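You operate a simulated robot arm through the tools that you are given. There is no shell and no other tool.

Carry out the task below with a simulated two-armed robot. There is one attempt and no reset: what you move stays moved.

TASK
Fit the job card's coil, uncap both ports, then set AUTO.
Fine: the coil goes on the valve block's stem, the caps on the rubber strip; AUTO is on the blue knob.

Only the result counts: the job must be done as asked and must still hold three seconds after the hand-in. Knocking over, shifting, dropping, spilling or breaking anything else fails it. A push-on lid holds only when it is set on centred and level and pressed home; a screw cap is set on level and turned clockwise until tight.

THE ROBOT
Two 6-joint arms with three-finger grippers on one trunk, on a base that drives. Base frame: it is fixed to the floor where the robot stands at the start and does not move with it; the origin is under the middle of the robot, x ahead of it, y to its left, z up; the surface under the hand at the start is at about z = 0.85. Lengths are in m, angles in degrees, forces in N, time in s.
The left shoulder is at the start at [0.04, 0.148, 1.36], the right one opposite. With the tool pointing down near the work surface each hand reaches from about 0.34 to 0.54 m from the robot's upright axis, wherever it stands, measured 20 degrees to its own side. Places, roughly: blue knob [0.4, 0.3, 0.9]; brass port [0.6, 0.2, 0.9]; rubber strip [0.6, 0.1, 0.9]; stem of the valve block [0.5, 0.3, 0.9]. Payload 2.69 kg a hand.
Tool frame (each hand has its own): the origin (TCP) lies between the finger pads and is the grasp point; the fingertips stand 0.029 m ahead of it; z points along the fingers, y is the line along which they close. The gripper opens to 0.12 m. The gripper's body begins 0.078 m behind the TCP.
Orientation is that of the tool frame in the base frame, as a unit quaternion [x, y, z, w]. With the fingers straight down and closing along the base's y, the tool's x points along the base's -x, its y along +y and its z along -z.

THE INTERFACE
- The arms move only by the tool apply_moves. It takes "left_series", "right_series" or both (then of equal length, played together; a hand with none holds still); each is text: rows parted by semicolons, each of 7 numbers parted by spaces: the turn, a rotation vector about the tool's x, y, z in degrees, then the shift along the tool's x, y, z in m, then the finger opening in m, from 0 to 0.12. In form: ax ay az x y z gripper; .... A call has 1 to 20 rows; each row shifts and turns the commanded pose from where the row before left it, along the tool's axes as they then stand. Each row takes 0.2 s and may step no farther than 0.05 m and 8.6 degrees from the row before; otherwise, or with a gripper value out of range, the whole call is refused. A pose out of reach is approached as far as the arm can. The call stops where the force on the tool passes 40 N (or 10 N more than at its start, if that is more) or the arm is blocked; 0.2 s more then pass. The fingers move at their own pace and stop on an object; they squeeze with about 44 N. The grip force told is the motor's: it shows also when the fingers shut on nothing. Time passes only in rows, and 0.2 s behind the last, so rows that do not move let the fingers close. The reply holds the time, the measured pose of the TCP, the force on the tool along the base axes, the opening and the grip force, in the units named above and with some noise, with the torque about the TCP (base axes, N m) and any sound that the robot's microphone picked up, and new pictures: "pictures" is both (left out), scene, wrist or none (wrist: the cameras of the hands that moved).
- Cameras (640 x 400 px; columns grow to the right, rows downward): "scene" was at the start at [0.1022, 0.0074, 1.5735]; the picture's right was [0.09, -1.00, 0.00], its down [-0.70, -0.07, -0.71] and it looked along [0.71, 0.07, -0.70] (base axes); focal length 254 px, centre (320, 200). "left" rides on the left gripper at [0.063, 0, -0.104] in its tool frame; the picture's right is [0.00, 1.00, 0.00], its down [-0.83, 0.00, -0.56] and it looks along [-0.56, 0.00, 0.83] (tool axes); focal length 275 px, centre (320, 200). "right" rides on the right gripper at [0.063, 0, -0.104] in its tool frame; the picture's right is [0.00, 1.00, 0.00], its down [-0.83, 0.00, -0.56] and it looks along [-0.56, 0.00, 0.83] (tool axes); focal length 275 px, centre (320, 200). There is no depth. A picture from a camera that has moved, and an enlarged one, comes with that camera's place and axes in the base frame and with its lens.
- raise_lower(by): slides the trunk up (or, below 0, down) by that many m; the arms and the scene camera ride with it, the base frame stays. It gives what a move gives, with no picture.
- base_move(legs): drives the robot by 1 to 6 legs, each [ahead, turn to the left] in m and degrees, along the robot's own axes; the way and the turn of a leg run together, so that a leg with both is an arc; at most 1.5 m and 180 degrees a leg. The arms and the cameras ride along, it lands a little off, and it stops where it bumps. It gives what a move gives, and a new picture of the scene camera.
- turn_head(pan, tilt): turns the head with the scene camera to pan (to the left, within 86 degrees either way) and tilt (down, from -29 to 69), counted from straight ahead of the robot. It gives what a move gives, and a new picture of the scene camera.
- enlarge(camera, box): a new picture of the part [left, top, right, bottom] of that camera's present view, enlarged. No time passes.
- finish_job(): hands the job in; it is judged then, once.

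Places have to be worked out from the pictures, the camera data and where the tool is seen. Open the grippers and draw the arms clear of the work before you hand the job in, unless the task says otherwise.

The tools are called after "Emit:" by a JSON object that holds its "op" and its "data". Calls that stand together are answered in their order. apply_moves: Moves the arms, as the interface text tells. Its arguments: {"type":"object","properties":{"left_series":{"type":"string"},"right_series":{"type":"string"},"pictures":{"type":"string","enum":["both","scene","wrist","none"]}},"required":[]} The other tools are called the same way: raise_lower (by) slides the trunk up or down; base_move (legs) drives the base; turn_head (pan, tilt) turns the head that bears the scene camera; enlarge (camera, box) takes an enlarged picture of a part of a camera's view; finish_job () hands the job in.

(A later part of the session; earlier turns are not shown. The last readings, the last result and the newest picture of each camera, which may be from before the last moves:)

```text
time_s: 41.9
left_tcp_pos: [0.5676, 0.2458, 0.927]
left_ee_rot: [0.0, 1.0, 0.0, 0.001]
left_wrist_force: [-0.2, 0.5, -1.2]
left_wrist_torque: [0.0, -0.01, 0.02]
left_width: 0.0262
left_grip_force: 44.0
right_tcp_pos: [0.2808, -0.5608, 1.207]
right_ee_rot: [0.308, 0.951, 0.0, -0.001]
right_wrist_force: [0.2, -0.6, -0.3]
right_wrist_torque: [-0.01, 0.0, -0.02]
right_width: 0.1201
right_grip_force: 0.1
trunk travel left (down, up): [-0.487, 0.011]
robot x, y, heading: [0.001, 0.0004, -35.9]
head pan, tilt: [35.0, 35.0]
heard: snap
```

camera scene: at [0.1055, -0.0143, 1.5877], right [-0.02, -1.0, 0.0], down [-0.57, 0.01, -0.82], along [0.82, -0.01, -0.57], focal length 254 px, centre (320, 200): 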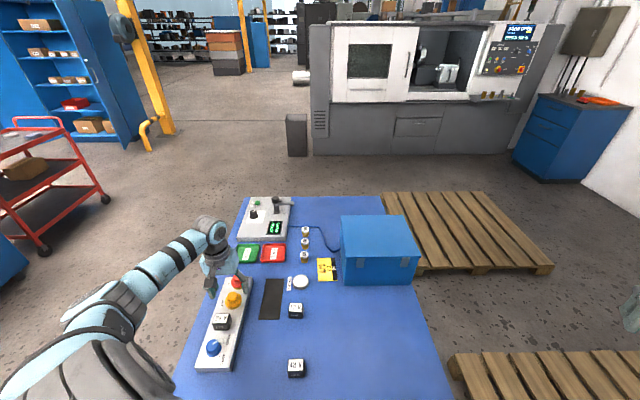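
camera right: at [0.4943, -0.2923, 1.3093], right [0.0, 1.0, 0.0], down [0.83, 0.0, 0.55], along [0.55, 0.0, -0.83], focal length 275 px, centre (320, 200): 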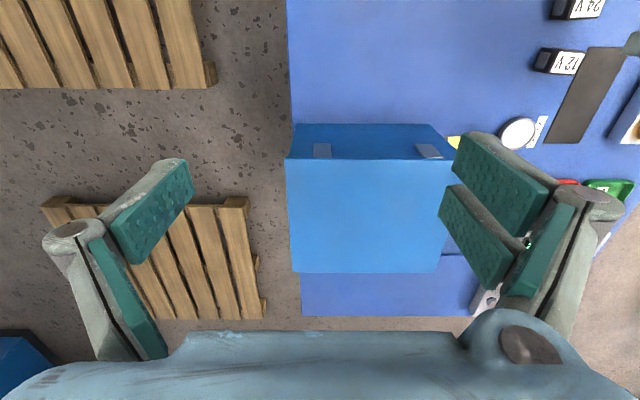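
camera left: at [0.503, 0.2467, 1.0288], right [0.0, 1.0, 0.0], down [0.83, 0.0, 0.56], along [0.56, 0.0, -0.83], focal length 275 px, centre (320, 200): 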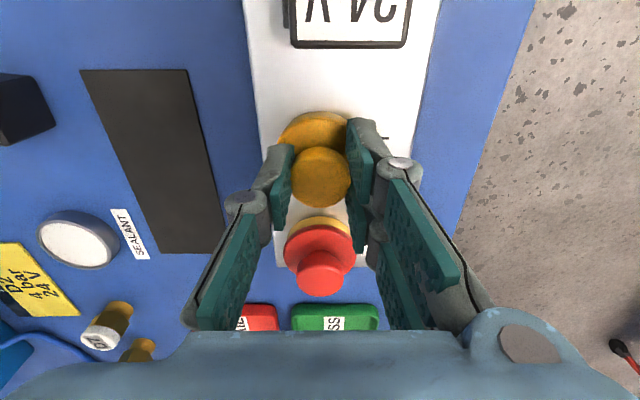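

A snap was heard and the pull force vanished (only the cap's weight remains): the cap is a push-on one and has come off. I lift it further and look.

Emit:
{"op": "apply_moves", "data": {"left_series": "0 0 0 0 0 -0.01 0.0; 0 0 0 0 0 -0.012 0.0; 0 0 0 0 0 0 0.0", "pictures": "wrist"}}

Emit:
{"op": "enlarge", "data": {"camera": "scene", "box": [190, 250, 270, 330]}}

```text
time_s: 42.7
left_tcp_pos: [0.5688, 0.2465, 0.95]
left_ee_rot: [-0.001, 1.0, -0.001, 0.001]
left_wrist_force: [0.2, -0.5, -0.2]
left_wrist_torque: [0.0, -0.01, 0.01]
left_width: 0.026
left_grip_force: 44.1
right_tcp_pos: [0.2801, -0.562, 1.2081]
right_ee_rot: [0.308, 0.951, 0.0, -0.001]
right_wrist_force: [0.5, 0.2, 0.2]
right_wrist_torque: [0.02, -0.02, -0.03]
right_width: 0.1198
right_grip_force: 0.0
trunk travel left (down, up): [-0.487, 0.011]
robot x, y, heading: [0.0008, 0.0002, -35.9]
head pan, tilt: [35.0, 35.0]
camera left: at [0.5041, 0.2479, 1.0538], right [0.0, 1.0, 0.0], down [0.83, 0.0, 0.56], along [0.56, 0.0, -0.83], focal length 275 px, centre (320, 200)
```

left: 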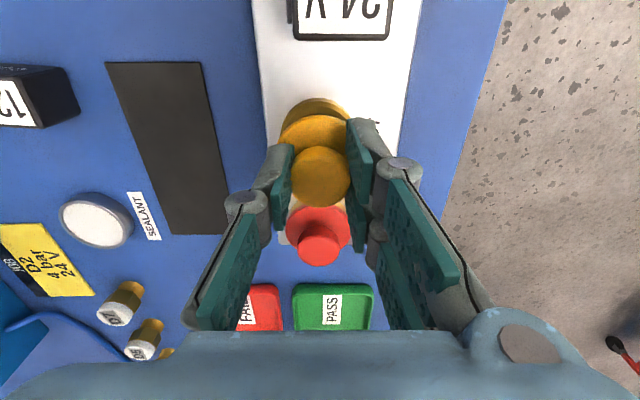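

```text
5.00 times, centred on (230, 290) of scene
camera zoom: at [0.1053, -0.0136, 1.5877], right [-0.02, -1.0, 0.0], down [-0.57, 0.01, -0.82], along [0.82, -0.01, -0.57], focal length 1269 px, centre (770, -250)
```

zoom: 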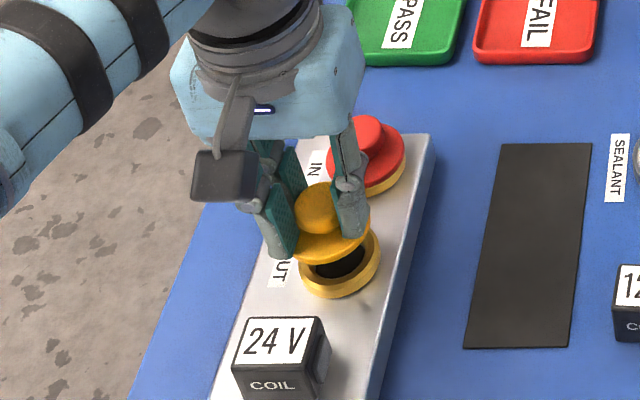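

The cap is off and the open port is visible. I lift a little more and carry the cap over the rubber strip, aiming for [0.562,0.137].

Emit:
{"op": "apply_moves", "data": {"left_series": "0 0 0 0 0 -0.014 0.0; 0 0 0 0.002 -0.0365 0 0.0; 0 0 0 0.002 -0.0365 0 0.0; 0 0 0 0.002 -0.0365 0 0.0; 0 0 0 0 0 0 0.0", "pictures": "both"}}

Emit:
{"op": "enlarge", "data": {"camera": "scene", "box": [200, 250, 300, 330]}}

```text
time_s: 43.9
left_tcp_pos: [0.5609, 0.1382, 0.9619]
left_ee_rot: [-0.001, 1.0, -0.002, 0.001]
left_wrist_force: [-0.4, -0.4, 0.4]
left_wrist_torque: [-0.01, 0.03, -0.01]
left_width: 0.0258
left_grip_force: 43.5
right_tcp_pos: [0.2804, -0.5608, 1.208]
right_ee_rot: [0.308, 0.951, 0.0, -0.001]
right_wrist_force: [0.0, -0.5, 0.2]
right_wrist_torque: [-0.02, 0.01, 0.01]
right_width: 0.12
right_grip_force: 0.1
trunk travel left (down, up): [-0.487, 0.011]
robot x, y, heading: [-0.0009, 0.0005, -35.9]
head pan, tilt: [35.0, 35.0]
camera scene: at [0.105, -0.0132, 1.5877], right [-0.02, -1.0, 0.0], down [-0.57, 0.01, -0.82], along [0.82, -0.01, -0.57], focal length 254 px, centre (320, 200)
camera left: at [0.4973, 0.14, 1.0677], right [0.0, 1.0, 0.0], down [0.83, 0.0, 0.56], along [0.56, 0.0, -0.83], focal length 275 px, centre (320, 200)
```

scene: 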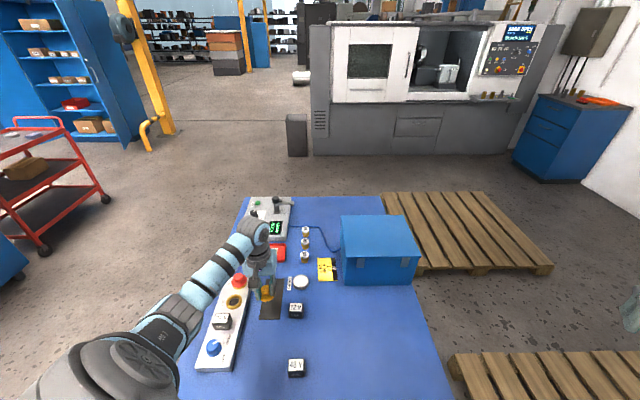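
left: 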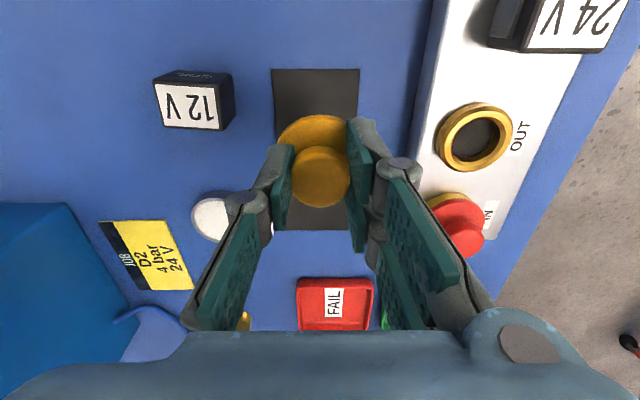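

```text
5.00 times, centred on (250, 290) of scene
camera zoom: at [0.105, -0.0132, 1.5877], right [-0.02, -1.0, 0.0], down [-0.57, 0.01, -0.82], along [0.82, -0.01, -0.57], focal length 1269 px, centre (670, -250)
```

zoom: 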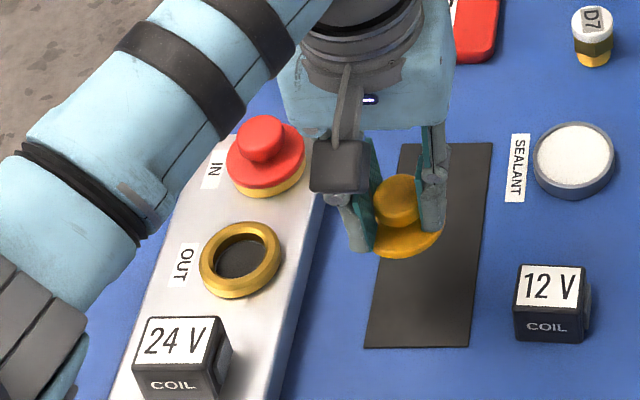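

The strip lies directly below; its centreline is about 3 mm to −y of the tool axis. I correct and lower toward it.

Emit:
{"op": "apply_moves", "data": {"left_series": "0 0 0 0 -0.003 0.015 0.0; 0 0 0 0 0 0.015 0.0; 0 0 0 0 0 0.015 0.0; 0 0 0 0 0 0 0.0", "pictures": "wrist"}}

Emit:
{"op": "enlarge", "data": {"camera": "scene", "box": [200, 250, 300, 330]}}

```text
time_s: 44.9
left_tcp_pos: [0.5616, 0.1348, 0.9188]
left_ee_rot: [-0.001, 1.0, -0.002, 0.001]
left_wrist_force: [-0.2, 0.2, -0.6]
left_wrist_torque: [0.03, 0.04, 0.01]
left_width: 0.0258
left_grip_force: 43.9
right_tcp_pos: [0.2797, -0.5606, 1.2079]
right_ee_rot: [0.308, 0.951, 0.0, -0.002]
right_wrist_force: [-0.5, 1.1, 0.5]
right_wrist_torque: [0.02, -0.01, -0.03]
right_width: 0.1197
right_grip_force: 0.1
trunk travel left (down, up): [-0.487, 0.011]
robot x, y, heading: [0.002, 0.0016, -36.0]
head pan, tilt: [35.0, 35.0]
camera left: at [0.4979, 0.1366, 1.0233], right [0.0, 1.0, 0.0], down [0.83, 0.0, 0.56], along [0.56, 0.0, -0.83], focal length 275 px, centre (320, 200)
```

left: 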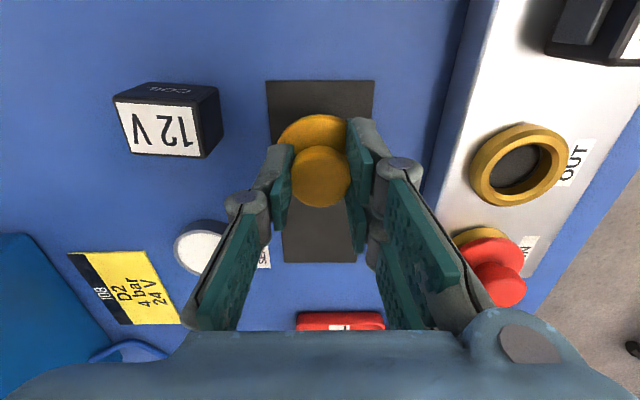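

```text
5.00 times, centred on (250, 290) of scene
camera zoom: at [0.1052, -0.0136, 1.5877], right [-0.02, -1.0, 0.0], down [-0.57, 0.01, -0.82], along [0.82, -0.01, -0.57], focal length 1269 px, centre (670, -250)
```

zoom: 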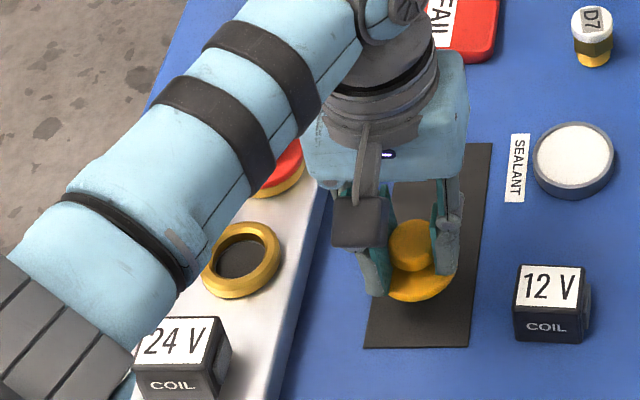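

Well centred on the strip. I lower in small steps until the cap touches.

Emit:
{"op": "apply_moves", "data": {"left_series": "0 0 0 0 0 0.005 0.0; 0 0 0 0 0 0.005 0.0; 0 0 0 0 0 0 0.0", "pictures": "none"}}

Emit:
{"op": "apply_moves", "data": {"left_series": "0 0 0 0 0 0.004 0.0; 0 0 0 0 0 0.003 0.0; 0 0 0 0 0 0 0.0", "pictures": "none"}}

```text
time_s: 45.7
left_tcp_pos: [0.5615, 0.1342, 0.9088]
left_ee_rot: [-0.001, 1.0, -0.001, 0.001]
left_wrist_force: [-0.2, 0.2, 1.2]
left_wrist_torque: [0.0, 0.01, 0.01]
left_width: 0.0259
left_grip_force: 44.2
right_tcp_pos: [0.2801, -0.5612, 1.2071]
right_ee_rot: [0.308, 0.951, 0.0, -0.001]
right_wrist_force: [0.2, 0.3, 0.0]
right_wrist_torque: [-0.02, 0.0, 0.03]
right_width: 0.12
right_grip_force: 0.1
trunk travel left (down, up): [-0.487, 0.011]
robot x, y, heading: [-0.0012, -0.0019, -35.9]
head pan, tilt: [35.0, 35.0]
```

```text
time_s: 46.5
left_tcp_pos: [0.5607, 0.1346, 0.9024]
left_ee_rot: [-0.001, 1.0, -0.001, 0.001]
left_wrist_force: [0.7, 0.1, -0.4]
left_wrist_torque: [0.0, 0.0, 0.02]
left_width: 0.0258
left_grip_force: 44.1
right_tcp_pos: [0.2795, -0.5621, 1.2071]
right_ee_rot: [0.308, 0.952, 0.0, -0.001]
right_wrist_force: [0.6, 0.6, -0.4]
right_wrist_torque: [-0.02, -0.01, 0.01]
right_width: 0.12
right_grip_force: 0.1
trunk travel left (down, up): [-0.487, 0.011]
robot x, y, heading: [0.0011, -0.0022, -35.9]
head pan, tilt: [35.0, 35.0]
```

Emit:
{"op": "apply_moves", "data": {"left_series": "0 0 0 0 0 0.003 0.0; 0 0 0 0 0 0.002 0.0; 0 0 0 0 0 0 0.0", "pictures": "wrist"}}

Emit:
{"op": "enlarge", "data": {"camera": "scene", "box": [240, 270, 300, 320]}}

```text
time_s: 47.3
left_tcp_pos: [0.5605, 0.1367, 0.8972]
left_ee_rot: [-0.001, 1.0, -0.001, 0.001]
left_wrist_force: [-0.6, -0.6, -1.4]
left_wrist_torque: [-0.01, 0.01, 0.01]
left_width: 0.0258
left_grip_force: 43.6
right_tcp_pos: [0.2804, -0.5619, 1.2063]
right_ee_rot: [0.309, 0.951, 0.001, -0.001]
right_wrist_force: [0.2, 0.5, 0.6]
right_wrist_torque: [-0.01, -0.03, 0.0]
right_width: 0.1198
right_grip_force: 0.1
trunk travel left (down, up): [-0.487, 0.011]
robot x, y, heading: [-0.0011, 0.0016, -35.9]
head pan, tilt: [35.0, 35.0]
camera left: at [0.497, 0.1364, 1.0024], right [0.0, 1.0, 0.0], down [0.83, 0.0, 0.56], along [0.56, 0.0, -0.83], focal length 275 px, centre (320, 200)
```

left: 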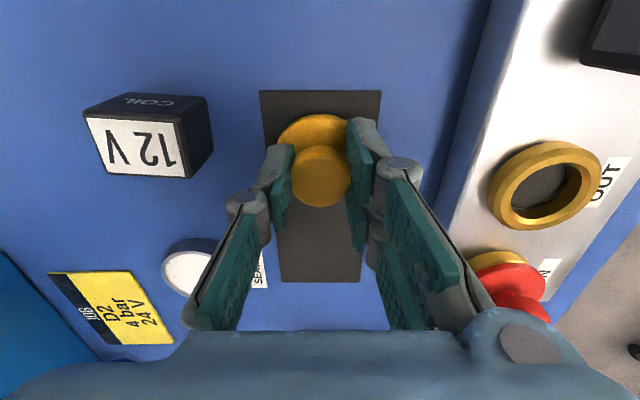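

```text
8.00 times, centred on (270, 295) of scene
camera zoom: at [0.1051, -0.0136, 1.5877], right [-0.02, -1.0, 0.0], down [-0.57, 0.01, -0.82], along [0.82, -0.01, -0.57], focal length 2031 px, centre (720, -560)
```

zoom: 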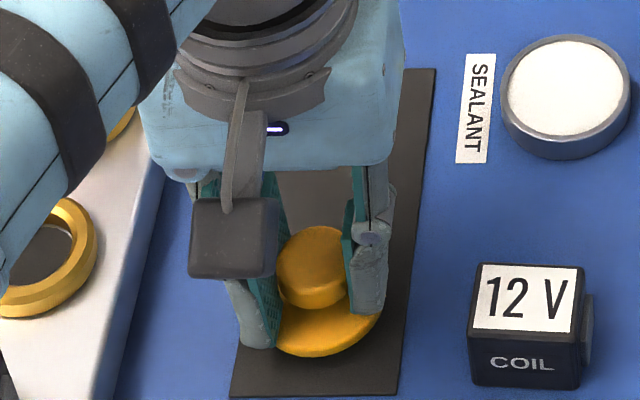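

Emit:
{"op": "apply_moves", "data": {"left_series": "0 0 0 0 0 0.002 0.0; 0 0 0 0 0 0.002 0.0; 0 0 0 0 0 0 0.0", "pictures": "none"}}

```text
time_s: 48.1
left_tcp_pos: [0.5601, 0.1335, 0.8929]
left_ee_rot: [-0.001, 1.0, -0.002, 0.002]
left_wrist_force: [-0.6, -0.3, -0.9]
left_wrist_torque: [-0.02, -0.02, -0.01]
left_width: 0.026
left_grip_force: 43.6
right_tcp_pos: [0.2811, -0.5612, 1.2074]
right_ee_rot: [0.309, 0.951, 0.001, -0.002]
right_wrist_force: [0.0, -0.6, -0.3]
right_wrist_torque: [0.0, 0.0, 0.02]
right_width: 0.12
right_grip_force: 0.0
trunk travel left (down, up): [-0.487, 0.011]
robot x, y, heading: [-0.0001, 0.0028, -35.8]
head pan, tilt: [35.0, 35.0]
```

Emit:
{"op": "apply_moves", "data": {"left_series": "0 0 0 0 0 0.002 0.0; 0 0 0 0 0 0.0015 0.0; 0 0 0 0 0 0 0.0", "pictures": "none"}}

```text
time_s: 48.9
left_tcp_pos: [0.561, 0.134, 0.8894]
left_ee_rot: [-0.001, 1.0, -0.001, 0.001]
left_wrist_force: [-0.1, -0.3, 0.6]
left_wrist_torque: [0.0, -0.02, -0.02]
left_width: 0.0258
left_grip_force: 44.4
right_tcp_pos: [0.2807, -0.5604, 1.2069]
right_ee_rot: [0.308, 0.951, 0.0, 0.0]
right_wrist_force: [-0.1, -0.5, 0.1]
right_wrist_torque: [-0.01, 0.02, 0.02]
right_width: 0.1201
right_grip_force: 0.0
trunk travel left (down, up): [-0.487, 0.011]
robot x, y, heading: [-0.0024, -0.0009, -36.0]
head pan, tilt: [35.0, 35.0]
```

Emit:
{"op": "apply_moves", "data": {"left_series": "0 0 0 0 0 0.0015 0.0; 0 0 0 0 0 0.0015 0.0; 0 0 0 0 0 0 0.0", "pictures": "wrist"}}

Emit:
{"op": "enlarge", "data": {"camera": "scene", "box": [240, 270, 300, 320]}}

```text
time_s: 49.7
left_tcp_pos: [0.5619, 0.1341, 0.8863]
left_ee_rot: [-0.001, 1.0, -0.001, 0.0]
left_wrist_force: [-0.1, -0.1, -0.2]
left_wrist_torque: [-0.03, 0.0, -0.01]
left_width: 0.0256
left_grip_force: 44.1
right_tcp_pos: [0.2808, -0.5608, 1.2079]
right_ee_rot: [0.308, 0.951, 0.0, -0.001]
right_wrist_force: [-0.7, 0.4, 0.1]
right_wrist_torque: [-0.03, -0.04, -0.03]
right_width: 0.1198
right_grip_force: 0.1
trunk travel left (down, up): [-0.487, 0.011]
robot x, y, heading: [0.0033, 0.001, -36.0]
head pan, tilt: [35.0, 35.0]
camera left: at [0.498, 0.1351, 0.9919], right [0.0, 1.0, 0.0], down [0.83, 0.0, 0.56], along [0.56, 0.0, -0.83], focal length 275 px, centre (320, 200)
```

left: 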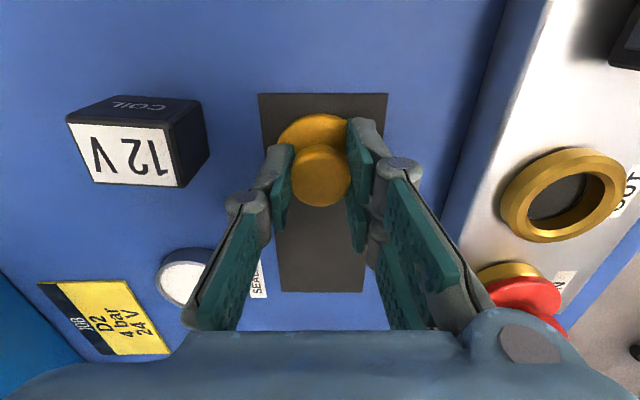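

```text
8.00 times, centred on (270, 295) of scene
camera zoom: at [0.1052, -0.0136, 1.5877], right [-0.02, -1.0, 0.0], down [-0.57, 0.01, -0.82], along [0.82, -0.01, -0.57], focal length 2031 px, centre (720, -560)
```

zoom: 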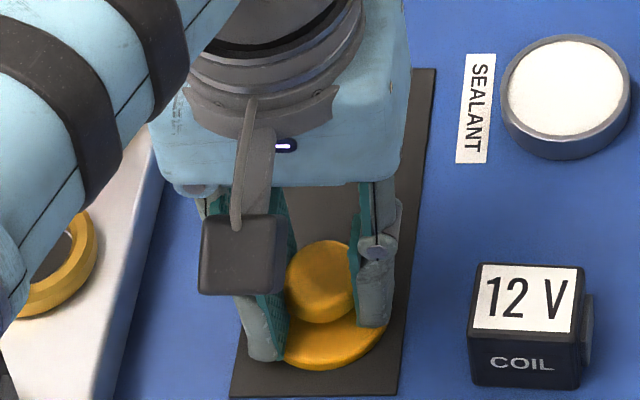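

Emit:
{"op": "apply_moves", "data": {"left_series": "0 0 0 0 0 0.0015 0.0; 0 0 0 0 0 0.0015 0.0; 0 0 0 0 0 0 0.0", "pictures": "none"}}

```text
time_s: 50.5
left_tcp_pos: [0.5603, 0.1346, 0.8844]
left_ee_rot: [-0.001, 1.0, -0.001, 0.004]
left_wrist_force: [9.1, 1.3, 26.9]
left_wrist_torque: [-0.29, -0.22, 0.01]
left_width: 0.0256
left_grip_force: 43.8
right_tcp_pos: [0.2775, -0.5621, 1.2077]
right_ee_rot: [0.308, 0.951, 0.001, 0.0]
right_wrist_force: [-0.4, 0.8, 0.5]
right_wrist_torque: [-0.02, 0.0, -0.03]
right_width: 0.1202
right_grip_force: 0.0
trunk travel left (down, up): [-0.487, 0.011]
robot x, y, heading: [0.0014, -0.001, -35.9]
head pan, tilt: [35.0, 35.0]
```

The cap is down (27 N contact). I ease off by a millimetre and release it.

Emit:
{"op": "apply_moves", "data": {"left_series": "0 0 0 0 0 -0.0015 0.0; 0 0 0 0 0 0 0.03; 0 0 0 0 0 0 0.04; 0 0 0 0 0 0 0.05", "pictures": "wrist"}}

Emit:
{"op": "enlarge", "data": {"camera": "scene", "box": [240, 270, 300, 320]}}

```text
time_s: 51.5
left_tcp_pos: [0.5596, 0.1344, 0.8839]
left_ee_rot: [-0.002, 1.0, 0.0, 0.0]
left_wrist_force: [-1.0, 0.3, 1.9]
left_wrist_torque: [0.01, 0.0, 0.01]
left_width: 0.0508
left_grip_force: 0.0
right_tcp_pos: [0.2804, -0.5601, 1.2084]
right_ee_rot: [0.308, 0.951, 0.0, -0.001]
right_wrist_force: [-0.9, 0.1, 0.1]
right_wrist_torque: [0.0, 0.0, 0.0]
right_width: 0.1198
right_grip_force: 0.1
trunk travel left (down, up): [-0.487, 0.011]
robot x, y, heading: [0.0032, 0.0003, -36.0]
head pan, tilt: [35.0, 35.0]
camera left: at [0.4965, 0.1362, 0.9889], right [0.0, 1.0, 0.0], down [0.83, 0.0, 0.56], along [0.56, 0.0, -0.83], focal length 275 px, centre (320, 200)
```

left: 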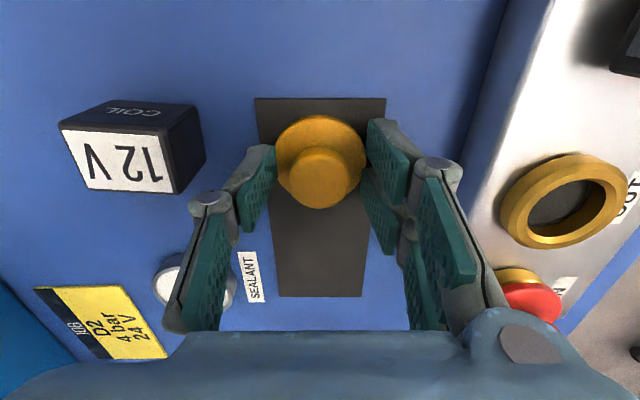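

```text
8.00 times, centred on (270, 295) of scene
camera zoom: at [0.1038, -0.0135, 1.5877], right [-0.02, -1.0, 0.0], down [-0.57, 0.01, -0.82], along [0.82, -0.01, -0.57], focal length 2031 px, centre (720, -560)
```

zoom: 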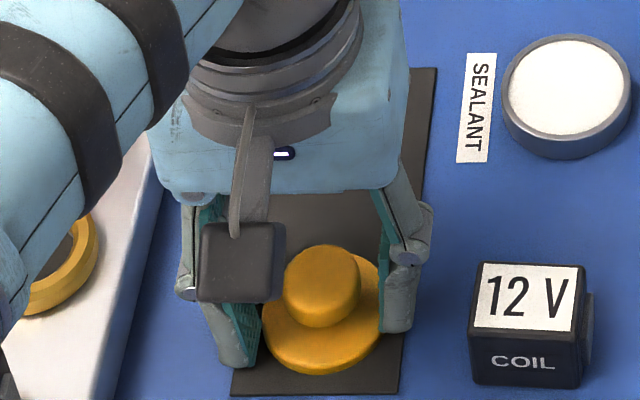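

The yellow cap is standing on the strip, fully inside its edges. I open a bit more and lift straight up.

Emit:
{"op": "apply_moves", "data": {"left_series": "0 0 0 0 0 0 0.065; 0 0 0 0 0 -0.01 0.065; 0 0 0 0 0 -0.03 0.065; 0 0 0 0 0 -0.035 0.08; 0 0 0 0 0 0 0.08", "pictures": "both"}}

```text
time_s: 52.7
left_tcp_pos: [0.5619, 0.1334, 0.9577]
left_ee_rot: [-0.001, 1.0, 0.0, 0.002]
left_wrist_force: [-0.9, 0.2, -0.7]
left_wrist_torque: [-0.01, -0.03, -0.03]
left_width: 0.0802
left_grip_force: 0.0
right_tcp_pos: [0.2801, -0.5612, 1.2072]
right_ee_rot: [0.308, 0.951, 0.0, -0.001]
right_wrist_force: [-0.4, -0.6, 0.2]
right_wrist_torque: [-0.01, -0.02, 0.01]
right_width: 0.1201
right_grip_force: 0.1
trunk travel left (down, up): [-0.487, 0.011]
robot x, y, heading: [0.0014, -0.0005, -35.8]
head pan, tilt: [35.0, 35.0]
camera scene: at [0.1053, -0.0137, 1.5877], right [-0.02, -1.0, 0.0], down [-0.57, 0.01, -0.82], along [0.82, -0.01, -0.57], focal length 254 px, centre (320, 200)
camera left: at [0.4987, 0.1351, 1.0634], right [0.0, 1.0, 0.0], down [0.83, 0.0, 0.56], along [0.56, 0.0, -0.83], focal length 275 px, centre (320, 200)
```

scene: 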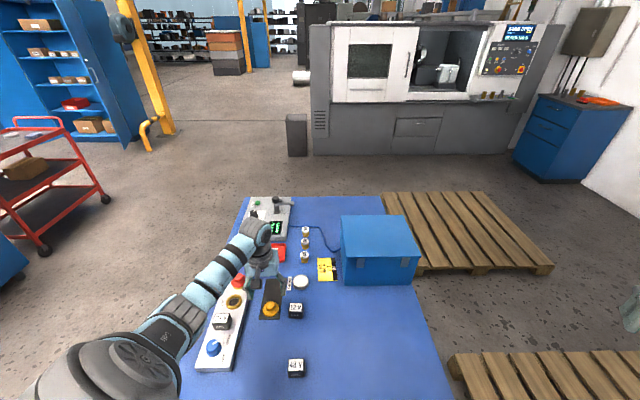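
left: 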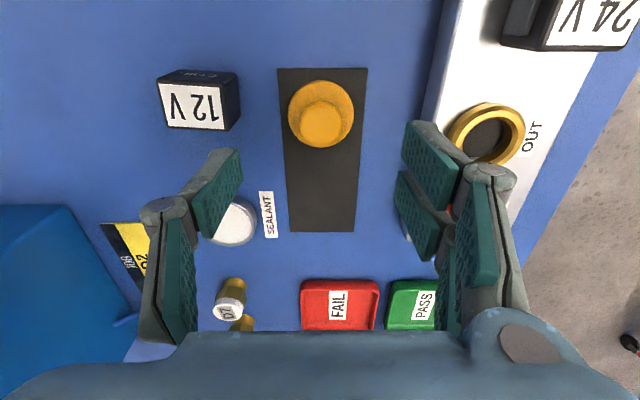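

Yellow cap is placed. By the even 0.07 m pitch and the earlier view the red cap is at ≈[0.638,0.2465]; I move above it.

Emit:
{"op": "apply_moves", "data": {"left_series": "0 0 0 -0.019 0.0283 -0.002 0.08; 0 0 0 -0.019 0.0283 -0.002 0.08; 0 0 0 -0.019 0.0283 -0.002 0.08; 0 0 0 -0.019 0.0283 -0.001 0.08; 0 0 0 0 0 0 0.08", "pictures": "both"}}

Emit:
{"op": "enlarge", "data": {"camera": "left", "box": [240, 100, 400, 220]}}

```text
time_s: 53.9
left_tcp_pos: [0.6382, 0.2489, 0.9659]
left_ee_rot: [-0.001, 1.0, -0.002, 0.001]
left_wrist_force: [0.3, 0.4, 0.4]
left_wrist_torque: [-0.02, 0.01, 0.0]
left_width: 0.0801
left_grip_force: 0.0
right_tcp_pos: [0.279, -0.5611, 1.2078]
right_ee_rot: [0.308, 0.951, 0.0, -0.001]
right_wrist_force: [0.2, 0.2, 0.1]
right_wrist_torque: [0.0, 0.01, 0.05]
right_width: 0.1198
right_grip_force: 0.1
trunk travel left (down, up): [-0.487, 0.011]
robot x, y, heading: [-0.0021, 0.0006, -35.9]
head pan, tilt: [35.0, 35.0]
camera scene: at [0.1053, -0.0136, 1.5877], right [-0.02, -1.0, 0.0], down [-0.57, 0.01, -0.82], along [0.82, -0.01, -0.57], focal length 254 px, centre (320, 200)
camera left: at [0.5749, 0.2513, 1.0702], right [0.0, 1.0, 0.0], down [0.83, 0.0, 0.56], along [0.56, 0.0, -0.83], focal length 275 px, centre (320, 200)
```

scene: 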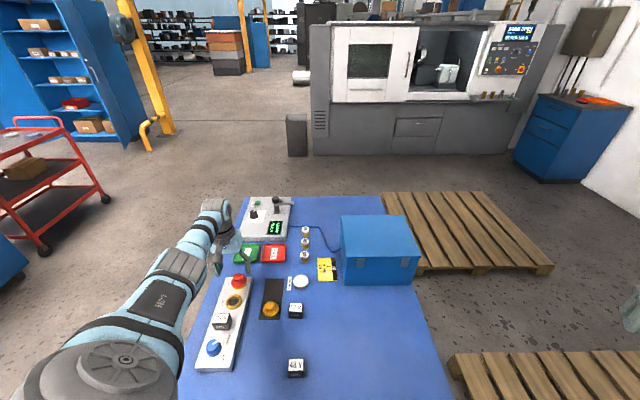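
left: 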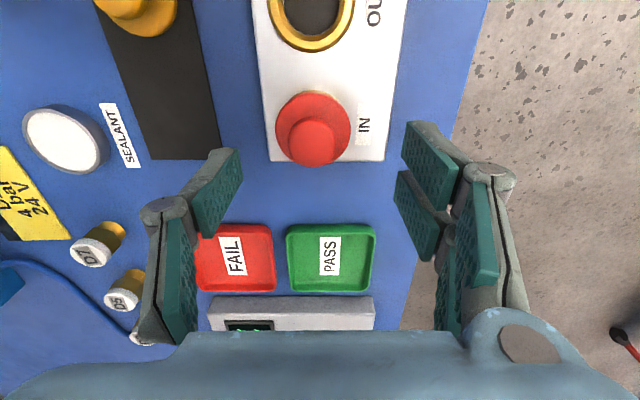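

```text
3.33 times, centred on (320, 160) of left
camera zoom: at [0.5749, 0.2513, 1.0702], right [0.0, 1.0, 0.0], down [0.83, 0.0, 0.56], along [0.56, 0.0, -0.83], focal length 918 px, centre (320, 333)
```

zoom: 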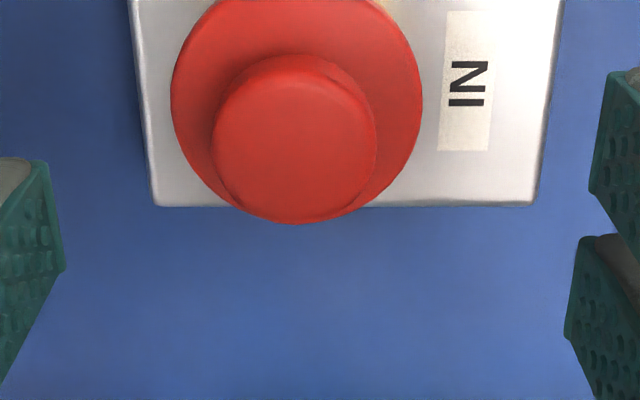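

The red knob is 4.7 mm to −y and ~2 mm ahead of the tool axis. I correct and descend to z≈0.924.

Emit:
{"op": "apply_moves", "data": {"left_series": "0 0 0 -0.0015 -0.0047 0.01 0.07; 0 0 0 0 0 0.012 0.06; 0 0 0 0 0 0.012 0.05; 0 0 0 0 0 0.007 0.05; 0 0 0 0 0 0 0.05", "pictures": "wrist"}}

Emit:
{"op": "enlarge", "data": {"camera": "scene", "box": [200, 240, 280, 310]}}

```text
time_s: 55.1
left_tcp_pos: [0.6378, 0.2437, 0.9245]
left_ee_rot: [0.0, 1.0, -0.002, 0.0]
left_wrist_force: [-0.2, 0.1, 0.7]
left_wrist_torque: [-0.02, -0.03, 0.0]
left_width: 0.0498
left_grip_force: 0.1
right_tcp_pos: [0.2794, -0.5604, 1.2071]
right_ee_rot: [0.308, 0.951, 0.001, -0.001]
right_wrist_force: [-0.1, 0.3, -0.4]
right_wrist_torque: [0.0, 0.0, 0.01]
right_width: 0.1201
right_grip_force: 0.1
trunk travel left (down, up): [-0.487, 0.011]
robot x, y, heading: [0.0025, -0.0019, -35.6]
head pan, tilt: [35.0, 35.0]
camera left: at [0.575, 0.2443, 1.0304], right [0.0, 1.0, 0.0], down [0.83, 0.0, 0.56], along [0.56, 0.0, -0.83], focal length 275 px, centre (320, 200)
```

left: 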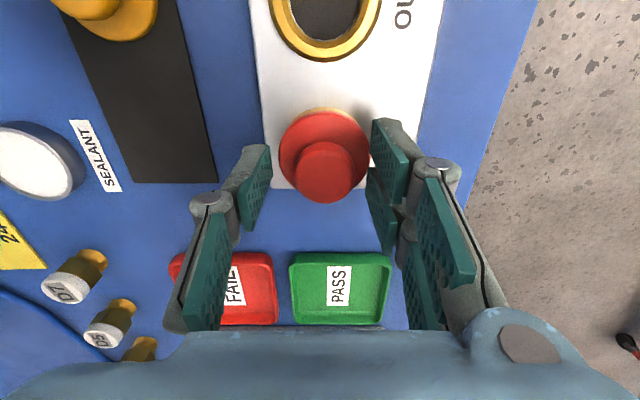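

```text
5.71 times, centred on (240, 275) of scene
camera zoom: at [0.1052, -0.0138, 1.5877], right [-0.02, -1.0, 0.0], down [-0.57, 0.01, -0.82], along [0.82, -0.01, -0.57], focal length 1450 px, centre (777, -229)
```

zoom: 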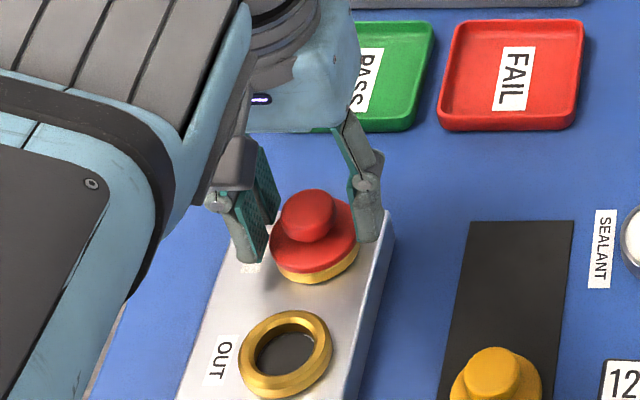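

Well centred. I close on the red knob and pull gently.

Emit:
{"op": "apply_moves", "data": {"left_series": "0 0 0 0 0 0 0.0; 0 0 0 0 0 0 0.0; 0 0 0 0 0 0 0.0", "pictures": "none"}}

Emit:
{"op": "apply_moves", "data": {"left_series": "0 0 0 0 0 -0.002 0.0; 0 0 0 0 0 -0.002 0.0; 0 0 0 0 0 0 0.0", "pictures": "none"}}

```text
time_s: 55.9
left_tcp_pos: [0.6388, 0.242, 0.924]
left_ee_rot: [0.0, 1.0, -0.002, 0.0]
left_wrist_force: [0.7, -0.1, -0.3]
left_wrist_torque: [-0.03, 0.0, 0.02]
left_width: 0.0258
left_grip_force: 44.0
right_tcp_pos: [0.2812, -0.5604, 1.2072]
right_ee_rot: [0.308, 0.952, 0.0, 0.0]
right_wrist_force: [-0.5, 0.3, 0.2]
right_wrist_torque: [-0.02, -0.02, -0.04]
right_width: 0.1199
right_grip_force: 0.1
trunk travel left (down, up): [-0.487, 0.011]
robot x, y, heading: [0.0016, 0.0004, -36.0]
head pan, tilt: [35.0, 35.0]
heard: snap
```

```text
time_s: 56.7
left_tcp_pos: [0.6373, 0.2434, 0.9301]
left_ee_rot: [-0.001, 1.0, -0.001, 0.001]
left_wrist_force: [0.2, 0.6, -0.9]
left_wrist_torque: [-0.02, 0.0, 0.02]
left_width: 0.0255
left_grip_force: 44.6
right_tcp_pos: [0.2811, -0.5603, 1.2082]
right_ee_rot: [0.308, 0.952, 0.0, -0.001]
right_wrist_force: [-0.8, -0.6, 0.2]
right_wrist_torque: [0.0, 0.03, 0.01]
right_width: 0.1199
right_grip_force: 0.2
trunk travel left (down, up): [-0.487, 0.011]
robot x, y, heading: [-0.0015, 0.0003, -35.9]
head pan, tilt: [35.0, 35.0]
```

The red cap snapped free as well. I lift it clear of the port and check.

Emit:
{"op": "apply_moves", "data": {"left_series": "0 0 0 0 0 -0.01 0.0; 0 0 0 0 0 -0.012 0.0; 0 0 0 0 0 -0.012 0.0; 0 0 0 0 0 0 0.0", "pictures": "wrist"}}

Emit:
{"op": "enlarge", "data": {"camera": "scene", "box": [200, 240, 300, 330]}}

```text
time_s: 57.7
left_tcp_pos: [0.6487, 0.2441, 0.9608]
left_ee_rot: [0.0, 1.0, -0.002, -0.001]
left_wrist_force: [0.0, 0.1, 0.7]
left_wrist_torque: [0.02, 0.0, 0.0]
left_width: 0.0258
left_grip_force: 44.2
left hand out of reach, approached as far as the arm can: row 1, 2, 3
right_tcp_pos: [0.2809, -0.5631, 1.2077]
right_ee_rot: [0.308, 0.951, 0.0, -0.001]
right_wrist_force: [0.0, 0.4, 0.6]
right_wrist_torque: [0.0, -0.02, -0.02]
right_width: 0.1202
right_grip_force: 0.0
trunk travel left (down, up): [-0.487, 0.011]
robot x, y, heading: [-0.0018, 0.0002, -36.1]
head pan, tilt: [35.0, 35.0]
camera left: at [0.5867, 0.246, 1.0657], right [0.0, 1.0, 0.0], down [0.83, 0.0, 0.55], along [0.55, 0.0, -0.83], focal length 275 px, centre (320, 200)
```

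left: 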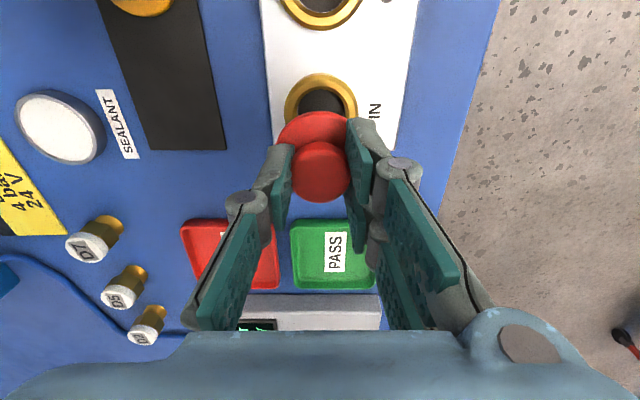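

```text
4.44 times, centred on (250, 285) of scene
camera zoom: at [0.1053, -0.0135, 1.5877], right [-0.02, -1.0, 0.0], down [-0.57, 0.01, -0.82], along [0.82, -0.01, -0.57], focal length 1128 px, centre (631, -178)
```

zoom: 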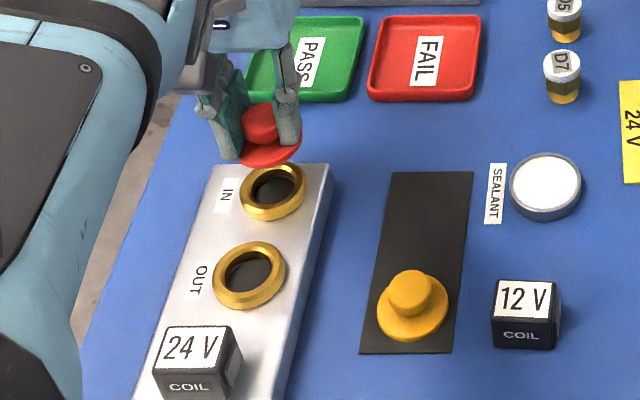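

Both ports are open now. The arm reached full stretch again while lifting, so I repeat the escape: tilt the fingers outward 16°, pull inward, and level again.

Emit:
{"op": "apply_moves", "data": {"left_series": "0 -8 0 -0.033 0 -0.002 0.0; 0 -8 0 -0.033 0 -0.002 0.0; 0 0 0 0 0 0 0.0", "pictures": "none"}}

Emit:
{"op": "apply_moves", "data": {"left_series": "0 0 0 0.025 0 -0.0165 0.0; 0 0 0 0 0 0 0.0", "pictures": "none"}}

```text
time_s: 58.5
left_tcp_pos: [0.7112, 0.2419, 0.9697]
left_ee_rot: [-0.001, 0.99, 0.0, 0.14]
left_wrist_force: [0.1, 0.5, 0.0]
left_wrist_torque: [0.02, -0.03, 0.01]
left_width: 0.0254
left_grip_force: 44.3
left hand out of reach, approached as far as the arm can: row 2
right_tcp_pos: [0.2806, -0.5616, 1.2069]
right_ee_rot: [0.308, 0.951, 0.001, -0.001]
right_wrist_force: [0.2, -0.3, -0.3]
right_wrist_torque: [0.0, 0.01, -0.01]
right_width: 0.1199
right_grip_force: 0.1
trunk travel left (down, up): [-0.487, 0.011]
robot x, y, heading: [-0.0018, 0.0011, -36.2]
head pan, tilt: [35.0, 35.0]
```

```text
time_s: 59.1
left_tcp_pos: [0.7085, 0.248, 0.9655]
left_ee_rot: [0.0, 0.99, -0.002, 0.139]
left_wrist_force: [0.3, 0.2, 0.2]
left_wrist_torque: [0.0, -0.02, -0.03]
left_width: 0.0258
left_grip_force: 43.6
left hand out of reach, approached as far as the arm can: row 1
right_tcp_pos: [0.2805, -0.561, 1.207]
right_ee_rot: [0.307, 0.952, 0.001, -0.001]
right_wrist_force: [-0.1, 0.3, -0.1]
right_wrist_torque: [0.0, 0.01, 0.0]
right_width: 0.1198
right_grip_force: 0.2
trunk travel left (down, up): [-0.487, 0.011]
robot x, y, heading: [-0.0046, 0.0013, -35.7]
head pan, tilt: [35.0, 35.0]
```

Not free yet; I tilt a little more with a smaller outward shift and try again.

Emit:
{"op": "apply_moves", "data": {"left_series": "0 -8 0 -0.026 0 -0.003 0.0; 0 0 0 0 0 0 0.0", "pictures": "none"}}

Emit:
{"op": "apply_moves", "data": {"left_series": "0 0 0 0.02 0 -0.018 0.0; 0 0 0 0 0 0 0.0", "pictures": "none"}}

```text
time_s: 59.7
left_tcp_pos: [0.7366, 0.2495, 0.9727]
left_ee_rot: [-0.001, 0.978, -0.002, 0.208]
left_wrist_force: [-0.2, 0.8, 0.5]
left_wrist_torque: [0.0, -0.02, 0.02]
left_width: 0.0257
left_grip_force: 44.0
left hand out of reach, approached as far as the arm can: row 1
right_tcp_pos: [0.2802, -0.5607, 1.207]
right_ee_rot: [0.308, 0.951, 0.0, -0.001]
right_wrist_force: [0.4, 0.4, -0.5]
right_wrist_torque: [0.01, -0.01, 0.0]
right_width: 0.1199
right_grip_force: 0.1
trunk travel left (down, up): [-0.487, 0.011]
robot x, y, heading: [-0.0016, 0.0006, -36.0]
head pan, tilt: [35.0, 35.0]
```

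```text
time_s: 60.3
left_tcp_pos: [0.7363, 0.2511, 0.9719]
left_ee_rot: [-0.002, 0.978, -0.001, 0.209]
left_wrist_force: [0.0, 0.3, -0.2]
left_wrist_torque: [0.01, 0.01, -0.01]
left_width: 0.0255
left_grip_force: 44.4
left hand out of reach, approached as far as the arm can: row 1
right_tcp_pos: [0.2804, -0.5609, 1.2075]
right_ee_rot: [0.309, 0.951, 0.0, -0.001]
right_wrist_force: [0.1, 0.6, -0.1]
right_wrist_torque: [-0.01, -0.03, 0.02]
right_width: 0.1201
right_grip_force: 0.2
trunk travel left (down, up): [-0.487, 0.011]
robot x, y, heading: [0.0022, -0.0014, -35.9]
head pan, tilt: [35.0, 35.0]
```

Not freed yet; last time it worked after tilting inward first and then outward, so I repeat that full sequence.

Emit:
{"op": "apply_moves", "data": {"left_series": "0 8 0 0.031 0 -0.001 0.0; 0 8 0 0.031 0 -0.001 0.0; 0 8 0 0.031 0 -0.001 0.0; 0 0 0 0 0 0 0.0", "pictures": "none"}}

Emit:
{"op": "apply_moves", "data": {"left_series": "0 8 0 0.031 0 -0.001 0.0; 0 8 0 0.031 0 -0.001 0.0; 0 0 0 0 0 0 0.0", "pictures": "wrist"}}

```text
time_s: 61.3
left_tcp_pos: [0.6471, 0.2467, 0.9507]
left_ee_rot: [-0.001, 1.0, -0.001, 0.0]
left_wrist_force: [-0.8, -0.1, 0.3]
left_wrist_torque: [0.0, 0.05, 0.01]
left_width: 0.0257
left_grip_force: 44.3
left hand out of reach, approached as far as the arm can: row 3
right_tcp_pos: [0.2812, -0.5611, 1.2078]
right_ee_rot: [0.308, 0.951, 0.0, 0.0]
right_wrist_force: [-0.3, -0.5, 1.6]
right_wrist_torque: [-0.03, -0.02, 0.02]
right_width: 0.12
right_grip_force: 0.1
trunk travel left (down, up): [-0.487, 0.011]
robot x, y, heading: [0.0022, -0.0002, -35.7]
head pan, tilt: [35.0, 35.0]
```

```text
time_s: 62.1
left_tcp_pos: [0.5826, 0.249, 0.9579]
left_ee_rot: [-0.001, 0.99, -0.001, -0.139]
left_wrist_force: [-0.1, 0.1, 0.3]
left_wrist_torque: [-0.03, -0.04, 0.01]
left_width: 0.0257
left_grip_force: 44.0
right_tcp_pos: [0.2809, -0.5603, 1.2071]
right_ee_rot: [0.309, 0.951, 0.0, 0.0]
right_wrist_force: [0.3, 0.2, -0.1]
right_wrist_torque: [-0.03, 0.01, 0.02]
right_width: 0.1201
right_grip_force: 0.1
trunk travel left (down, up): [-0.487, 0.011]
robot x, y, heading: [-0.0036, 0.0033, -36.0]
head pan, tilt: [35.0, 35.0]
camera left: at [0.551, 0.2512, 1.0764], right [0.0, 1.0, 0.0], down [0.95, 0.0, 0.31], along [0.31, 0.0, -0.95], focal length 275 px, centre (320, 200)
```

left: 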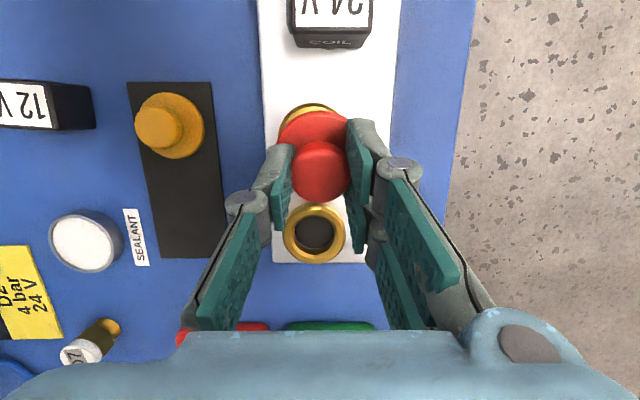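

Both tilt rows were reachable this time. I test an inward step from here.

Emit:
{"op": "apply_moves", "data": {"left_series": "0 0 0 0.025 0 -0.002 0.0; 0 0 0 0 0 0 0.0", "pictures": "none"}}

```text
time_s: 62.7
left_tcp_pos: [0.5591, 0.2495, 0.9687]
left_ee_rot: [-0.001, 0.99, -0.001, -0.139]
left_wrist_force: [0.0, 0.1, -1.1]
left_wrist_torque: [0.02, 0.0, 0.0]
left_width: 0.0258
left_grip_force: 44.1
right_tcp_pos: [0.2804, -0.5599, 1.2059]
right_ee_rot: [0.308, 0.951, 0.0, -0.001]
right_wrist_force: [-0.8, 0.4, 0.2]
right_wrist_torque: [-0.05, -0.01, 0.0]
right_width: 0.1201
right_grip_force: 0.1
trunk travel left (down, up): [-0.487, 0.011]
robot x, y, heading: [0.0008, -0.0012, -35.7]
head pan, tilt: [35.0, 35.0]
```

Freed: the inward step was fully executed. I level the tool again, staying a bit further in.

Emit:
{"op": "apply_moves", "data": {"left_series": "0 0 0 0.01 0 0 0.0; 0 -8 0 -0.03 0 -0.001 0.0; 0 -8 0 -0.03 0 -0.001 0.0; 0 0 0 0 0 0 0.0", "pictures": "wrist"}}

```text
time_s: 63.7
left_tcp_pos: [0.61, 0.2492, 0.9612]
left_ee_rot: [0.0, 1.0, -0.001, 0.001]
left_wrist_force: [-0.4, -0.4, -0.3]
left_wrist_torque: [-0.02, 0.0, 0.01]
left_width: 0.0259
left_grip_force: 44.1
right_tcp_pos: [0.2812, -0.5608, 1.2069]
right_ee_rot: [0.309, 0.951, 0.001, -0.001]
right_wrist_force: [-0.2, 1.1, -1.1]
right_wrist_torque: [0.02, -0.02, 0.02]
right_width: 0.1201
right_grip_force: 0.2
trunk travel left (down, up): [-0.487, 0.011]
robot x, y, heading: [0.0009, 0.0026, -36.0]
head pan, tilt: [35.0, 35.0]
camera left: at [0.5458, 0.2504, 1.0655], right [0.0, 1.0, 0.0], down [0.83, 0.0, 0.56], along [0.56, 0.0, -0.83], focal length 275 px, centre (320, 200)
```

left: 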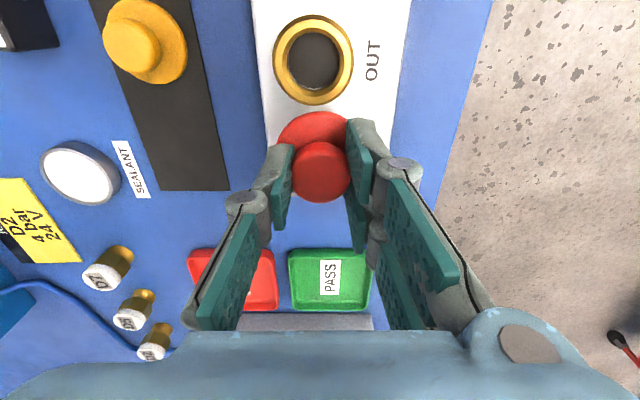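

Level and free at [0.610,0.249,0.961]. To have margin when setting the red cap on the strip, I turn the robot another 14° to the right (the hand swings over the strip at safe height).

Emit:
{"op": "base_move", "data": {"legs": [[0, -14]]}}

```text
time_s: 64.9
left_tcp_pos: [0.6524, 0.0917, 0.9592]
left_ee_rot: [0.123, 0.992, -0.002, 0.0]
left_wrist_force: [1.1, 0.1, -0.2]
left_wrist_torque: [0.0, 0.02, 0.04]
left_width: 0.0258
left_grip_force: 44.3
right_tcp_pos: [0.1338, -0.6122, 1.2085]
right_ee_rot: [0.424, 0.906, 0.0, -0.002]
right_wrist_force: [0.6, 0.0, -0.8]
right_wrist_torque: [-0.02, -0.04, 0.0]
right_width: 0.1201
right_grip_force: 0.1
trunk travel left (down, up): [-0.487, 0.011]
robot x, y, heading: [-0.0021, -0.0047, -50.2]
head pan, tilt: [35.0, 35.0]
camera scene: at [0.1001, -0.0378, 1.5876], right [-0.26, -0.97, 0.0], down [-0.55, 0.15, -0.82], along [0.79, -0.21, -0.57], focal length 254 px, centre (320, 200)
```

scene: 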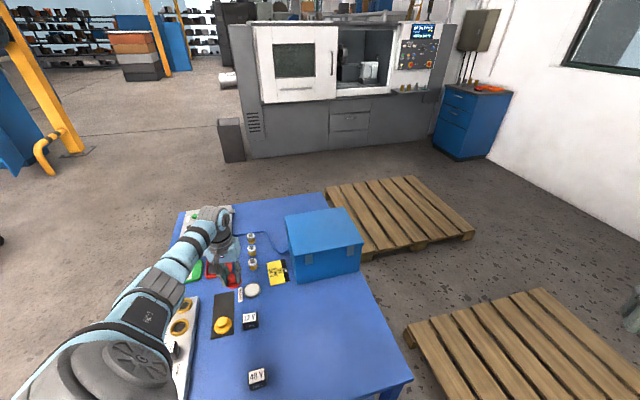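

I square the tool again and move over the free part of the strip at about [0.630,0.1345].

Emit:
{"op": "apply_moves", "data": {"left_series": "0 0 -7.1 0 0 0 0.0; 0 0 -7.1 0 0 0 0.0; 0 0 0 0.011 0.0215 0 0.0; 0 0 0 0.011 0.0215 0 0.0; 0 0 0 0 0 0 0.0", "pictures": "wrist"}}

Emit:
{"op": "turn_head", "data": {"pan": 60, "tilt": 38}}

Emit:
{"op": "enlarge", "data": {"camera": "left", "box": [220, 40, 420, 300]}}

```text
time_s: 66.1
left_tcp_pos: [0.6285, 0.1329, 0.9642]
left_ee_rot: [0.0, 1.0, -0.002, 0.0]
left_wrist_force: [0.4, -0.7, -0.3]
left_wrist_torque: [0.0, 0.02, -0.02]
left_width: 0.0258
left_grip_force: 43.9
right_tcp_pos: [0.133, -0.613, 1.2065]
right_ee_rot: [0.424, 0.906, 0.001, -0.001]
right_wrist_force: [-0.2, 0.7, 0.2]
right_wrist_torque: [0.0, -0.01, -0.01]
right_width: 0.1199
right_grip_force: 0.1
trunk travel left (down, up): [-0.487, 0.011]
robot x, y, heading: [-0.0005, -0.0025, -50.4]
head pan, tilt: [35.0, 35.0]
camera left: at [0.5653, 0.1348, 1.0679], right [0.0, 1.0, 0.0], down [0.83, 0.0, 0.56], along [0.56, 0.0, -0.83], focal length 275 px, centre (320, 200)
```

left: 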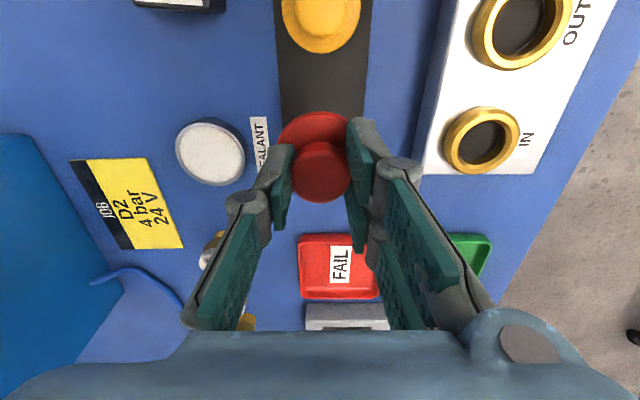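

```text
time_s: 67.0
left_tcp_pos: [0.628, 0.1335, 0.9627]
left_ee_rot: [-0.002, 1.0, -0.001, -0.001]
left_wrist_force: [1.0, 0.0, -0.4]
left_wrist_torque: [-0.01, -0.01, -0.04]
left_width: 0.0259
left_grip_force: 44.0
right_tcp_pos: [0.1344, -0.6137, 1.2076]
right_ee_rot: [0.424, 0.906, 0.0, -0.001]
right_wrist_force: [-0.3, 0.4, -0.1]
right_wrist_torque: [0.05, -0.04, -0.03]
right_width: 0.12
right_grip_force: 0.1
trunk travel left (down, up): [-0.487, 0.011]
robot x, y, heading: [-0.0027, 0.0017, -50.2]
head pan, tilt: [60.0, 38.0]
camera scene: at [0.0989, -0.0014, 1.5832], right [0.17, -0.99, 0.0], down [-0.61, -0.1, -0.79], along [0.78, 0.13, -0.62], focal length 254 px, centre (320, 200)
```

scene: 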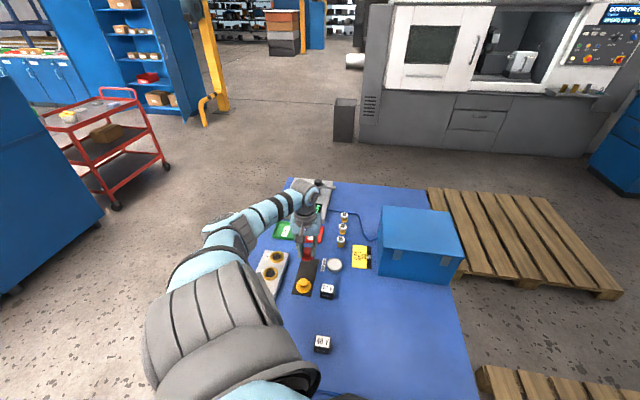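

```text
1.54 times, centred on (320, 170) of left
camera zoom: at [0.5652, 0.1348, 1.0679], right [0.0, 1.0, 0.0], down [0.83, 0.0, 0.56], along [0.56, 0.0, -0.83], focal length 424 px, centre (320, 246)
```

zoom: 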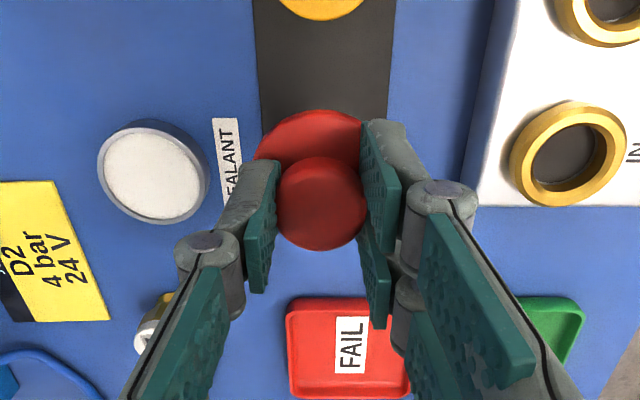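

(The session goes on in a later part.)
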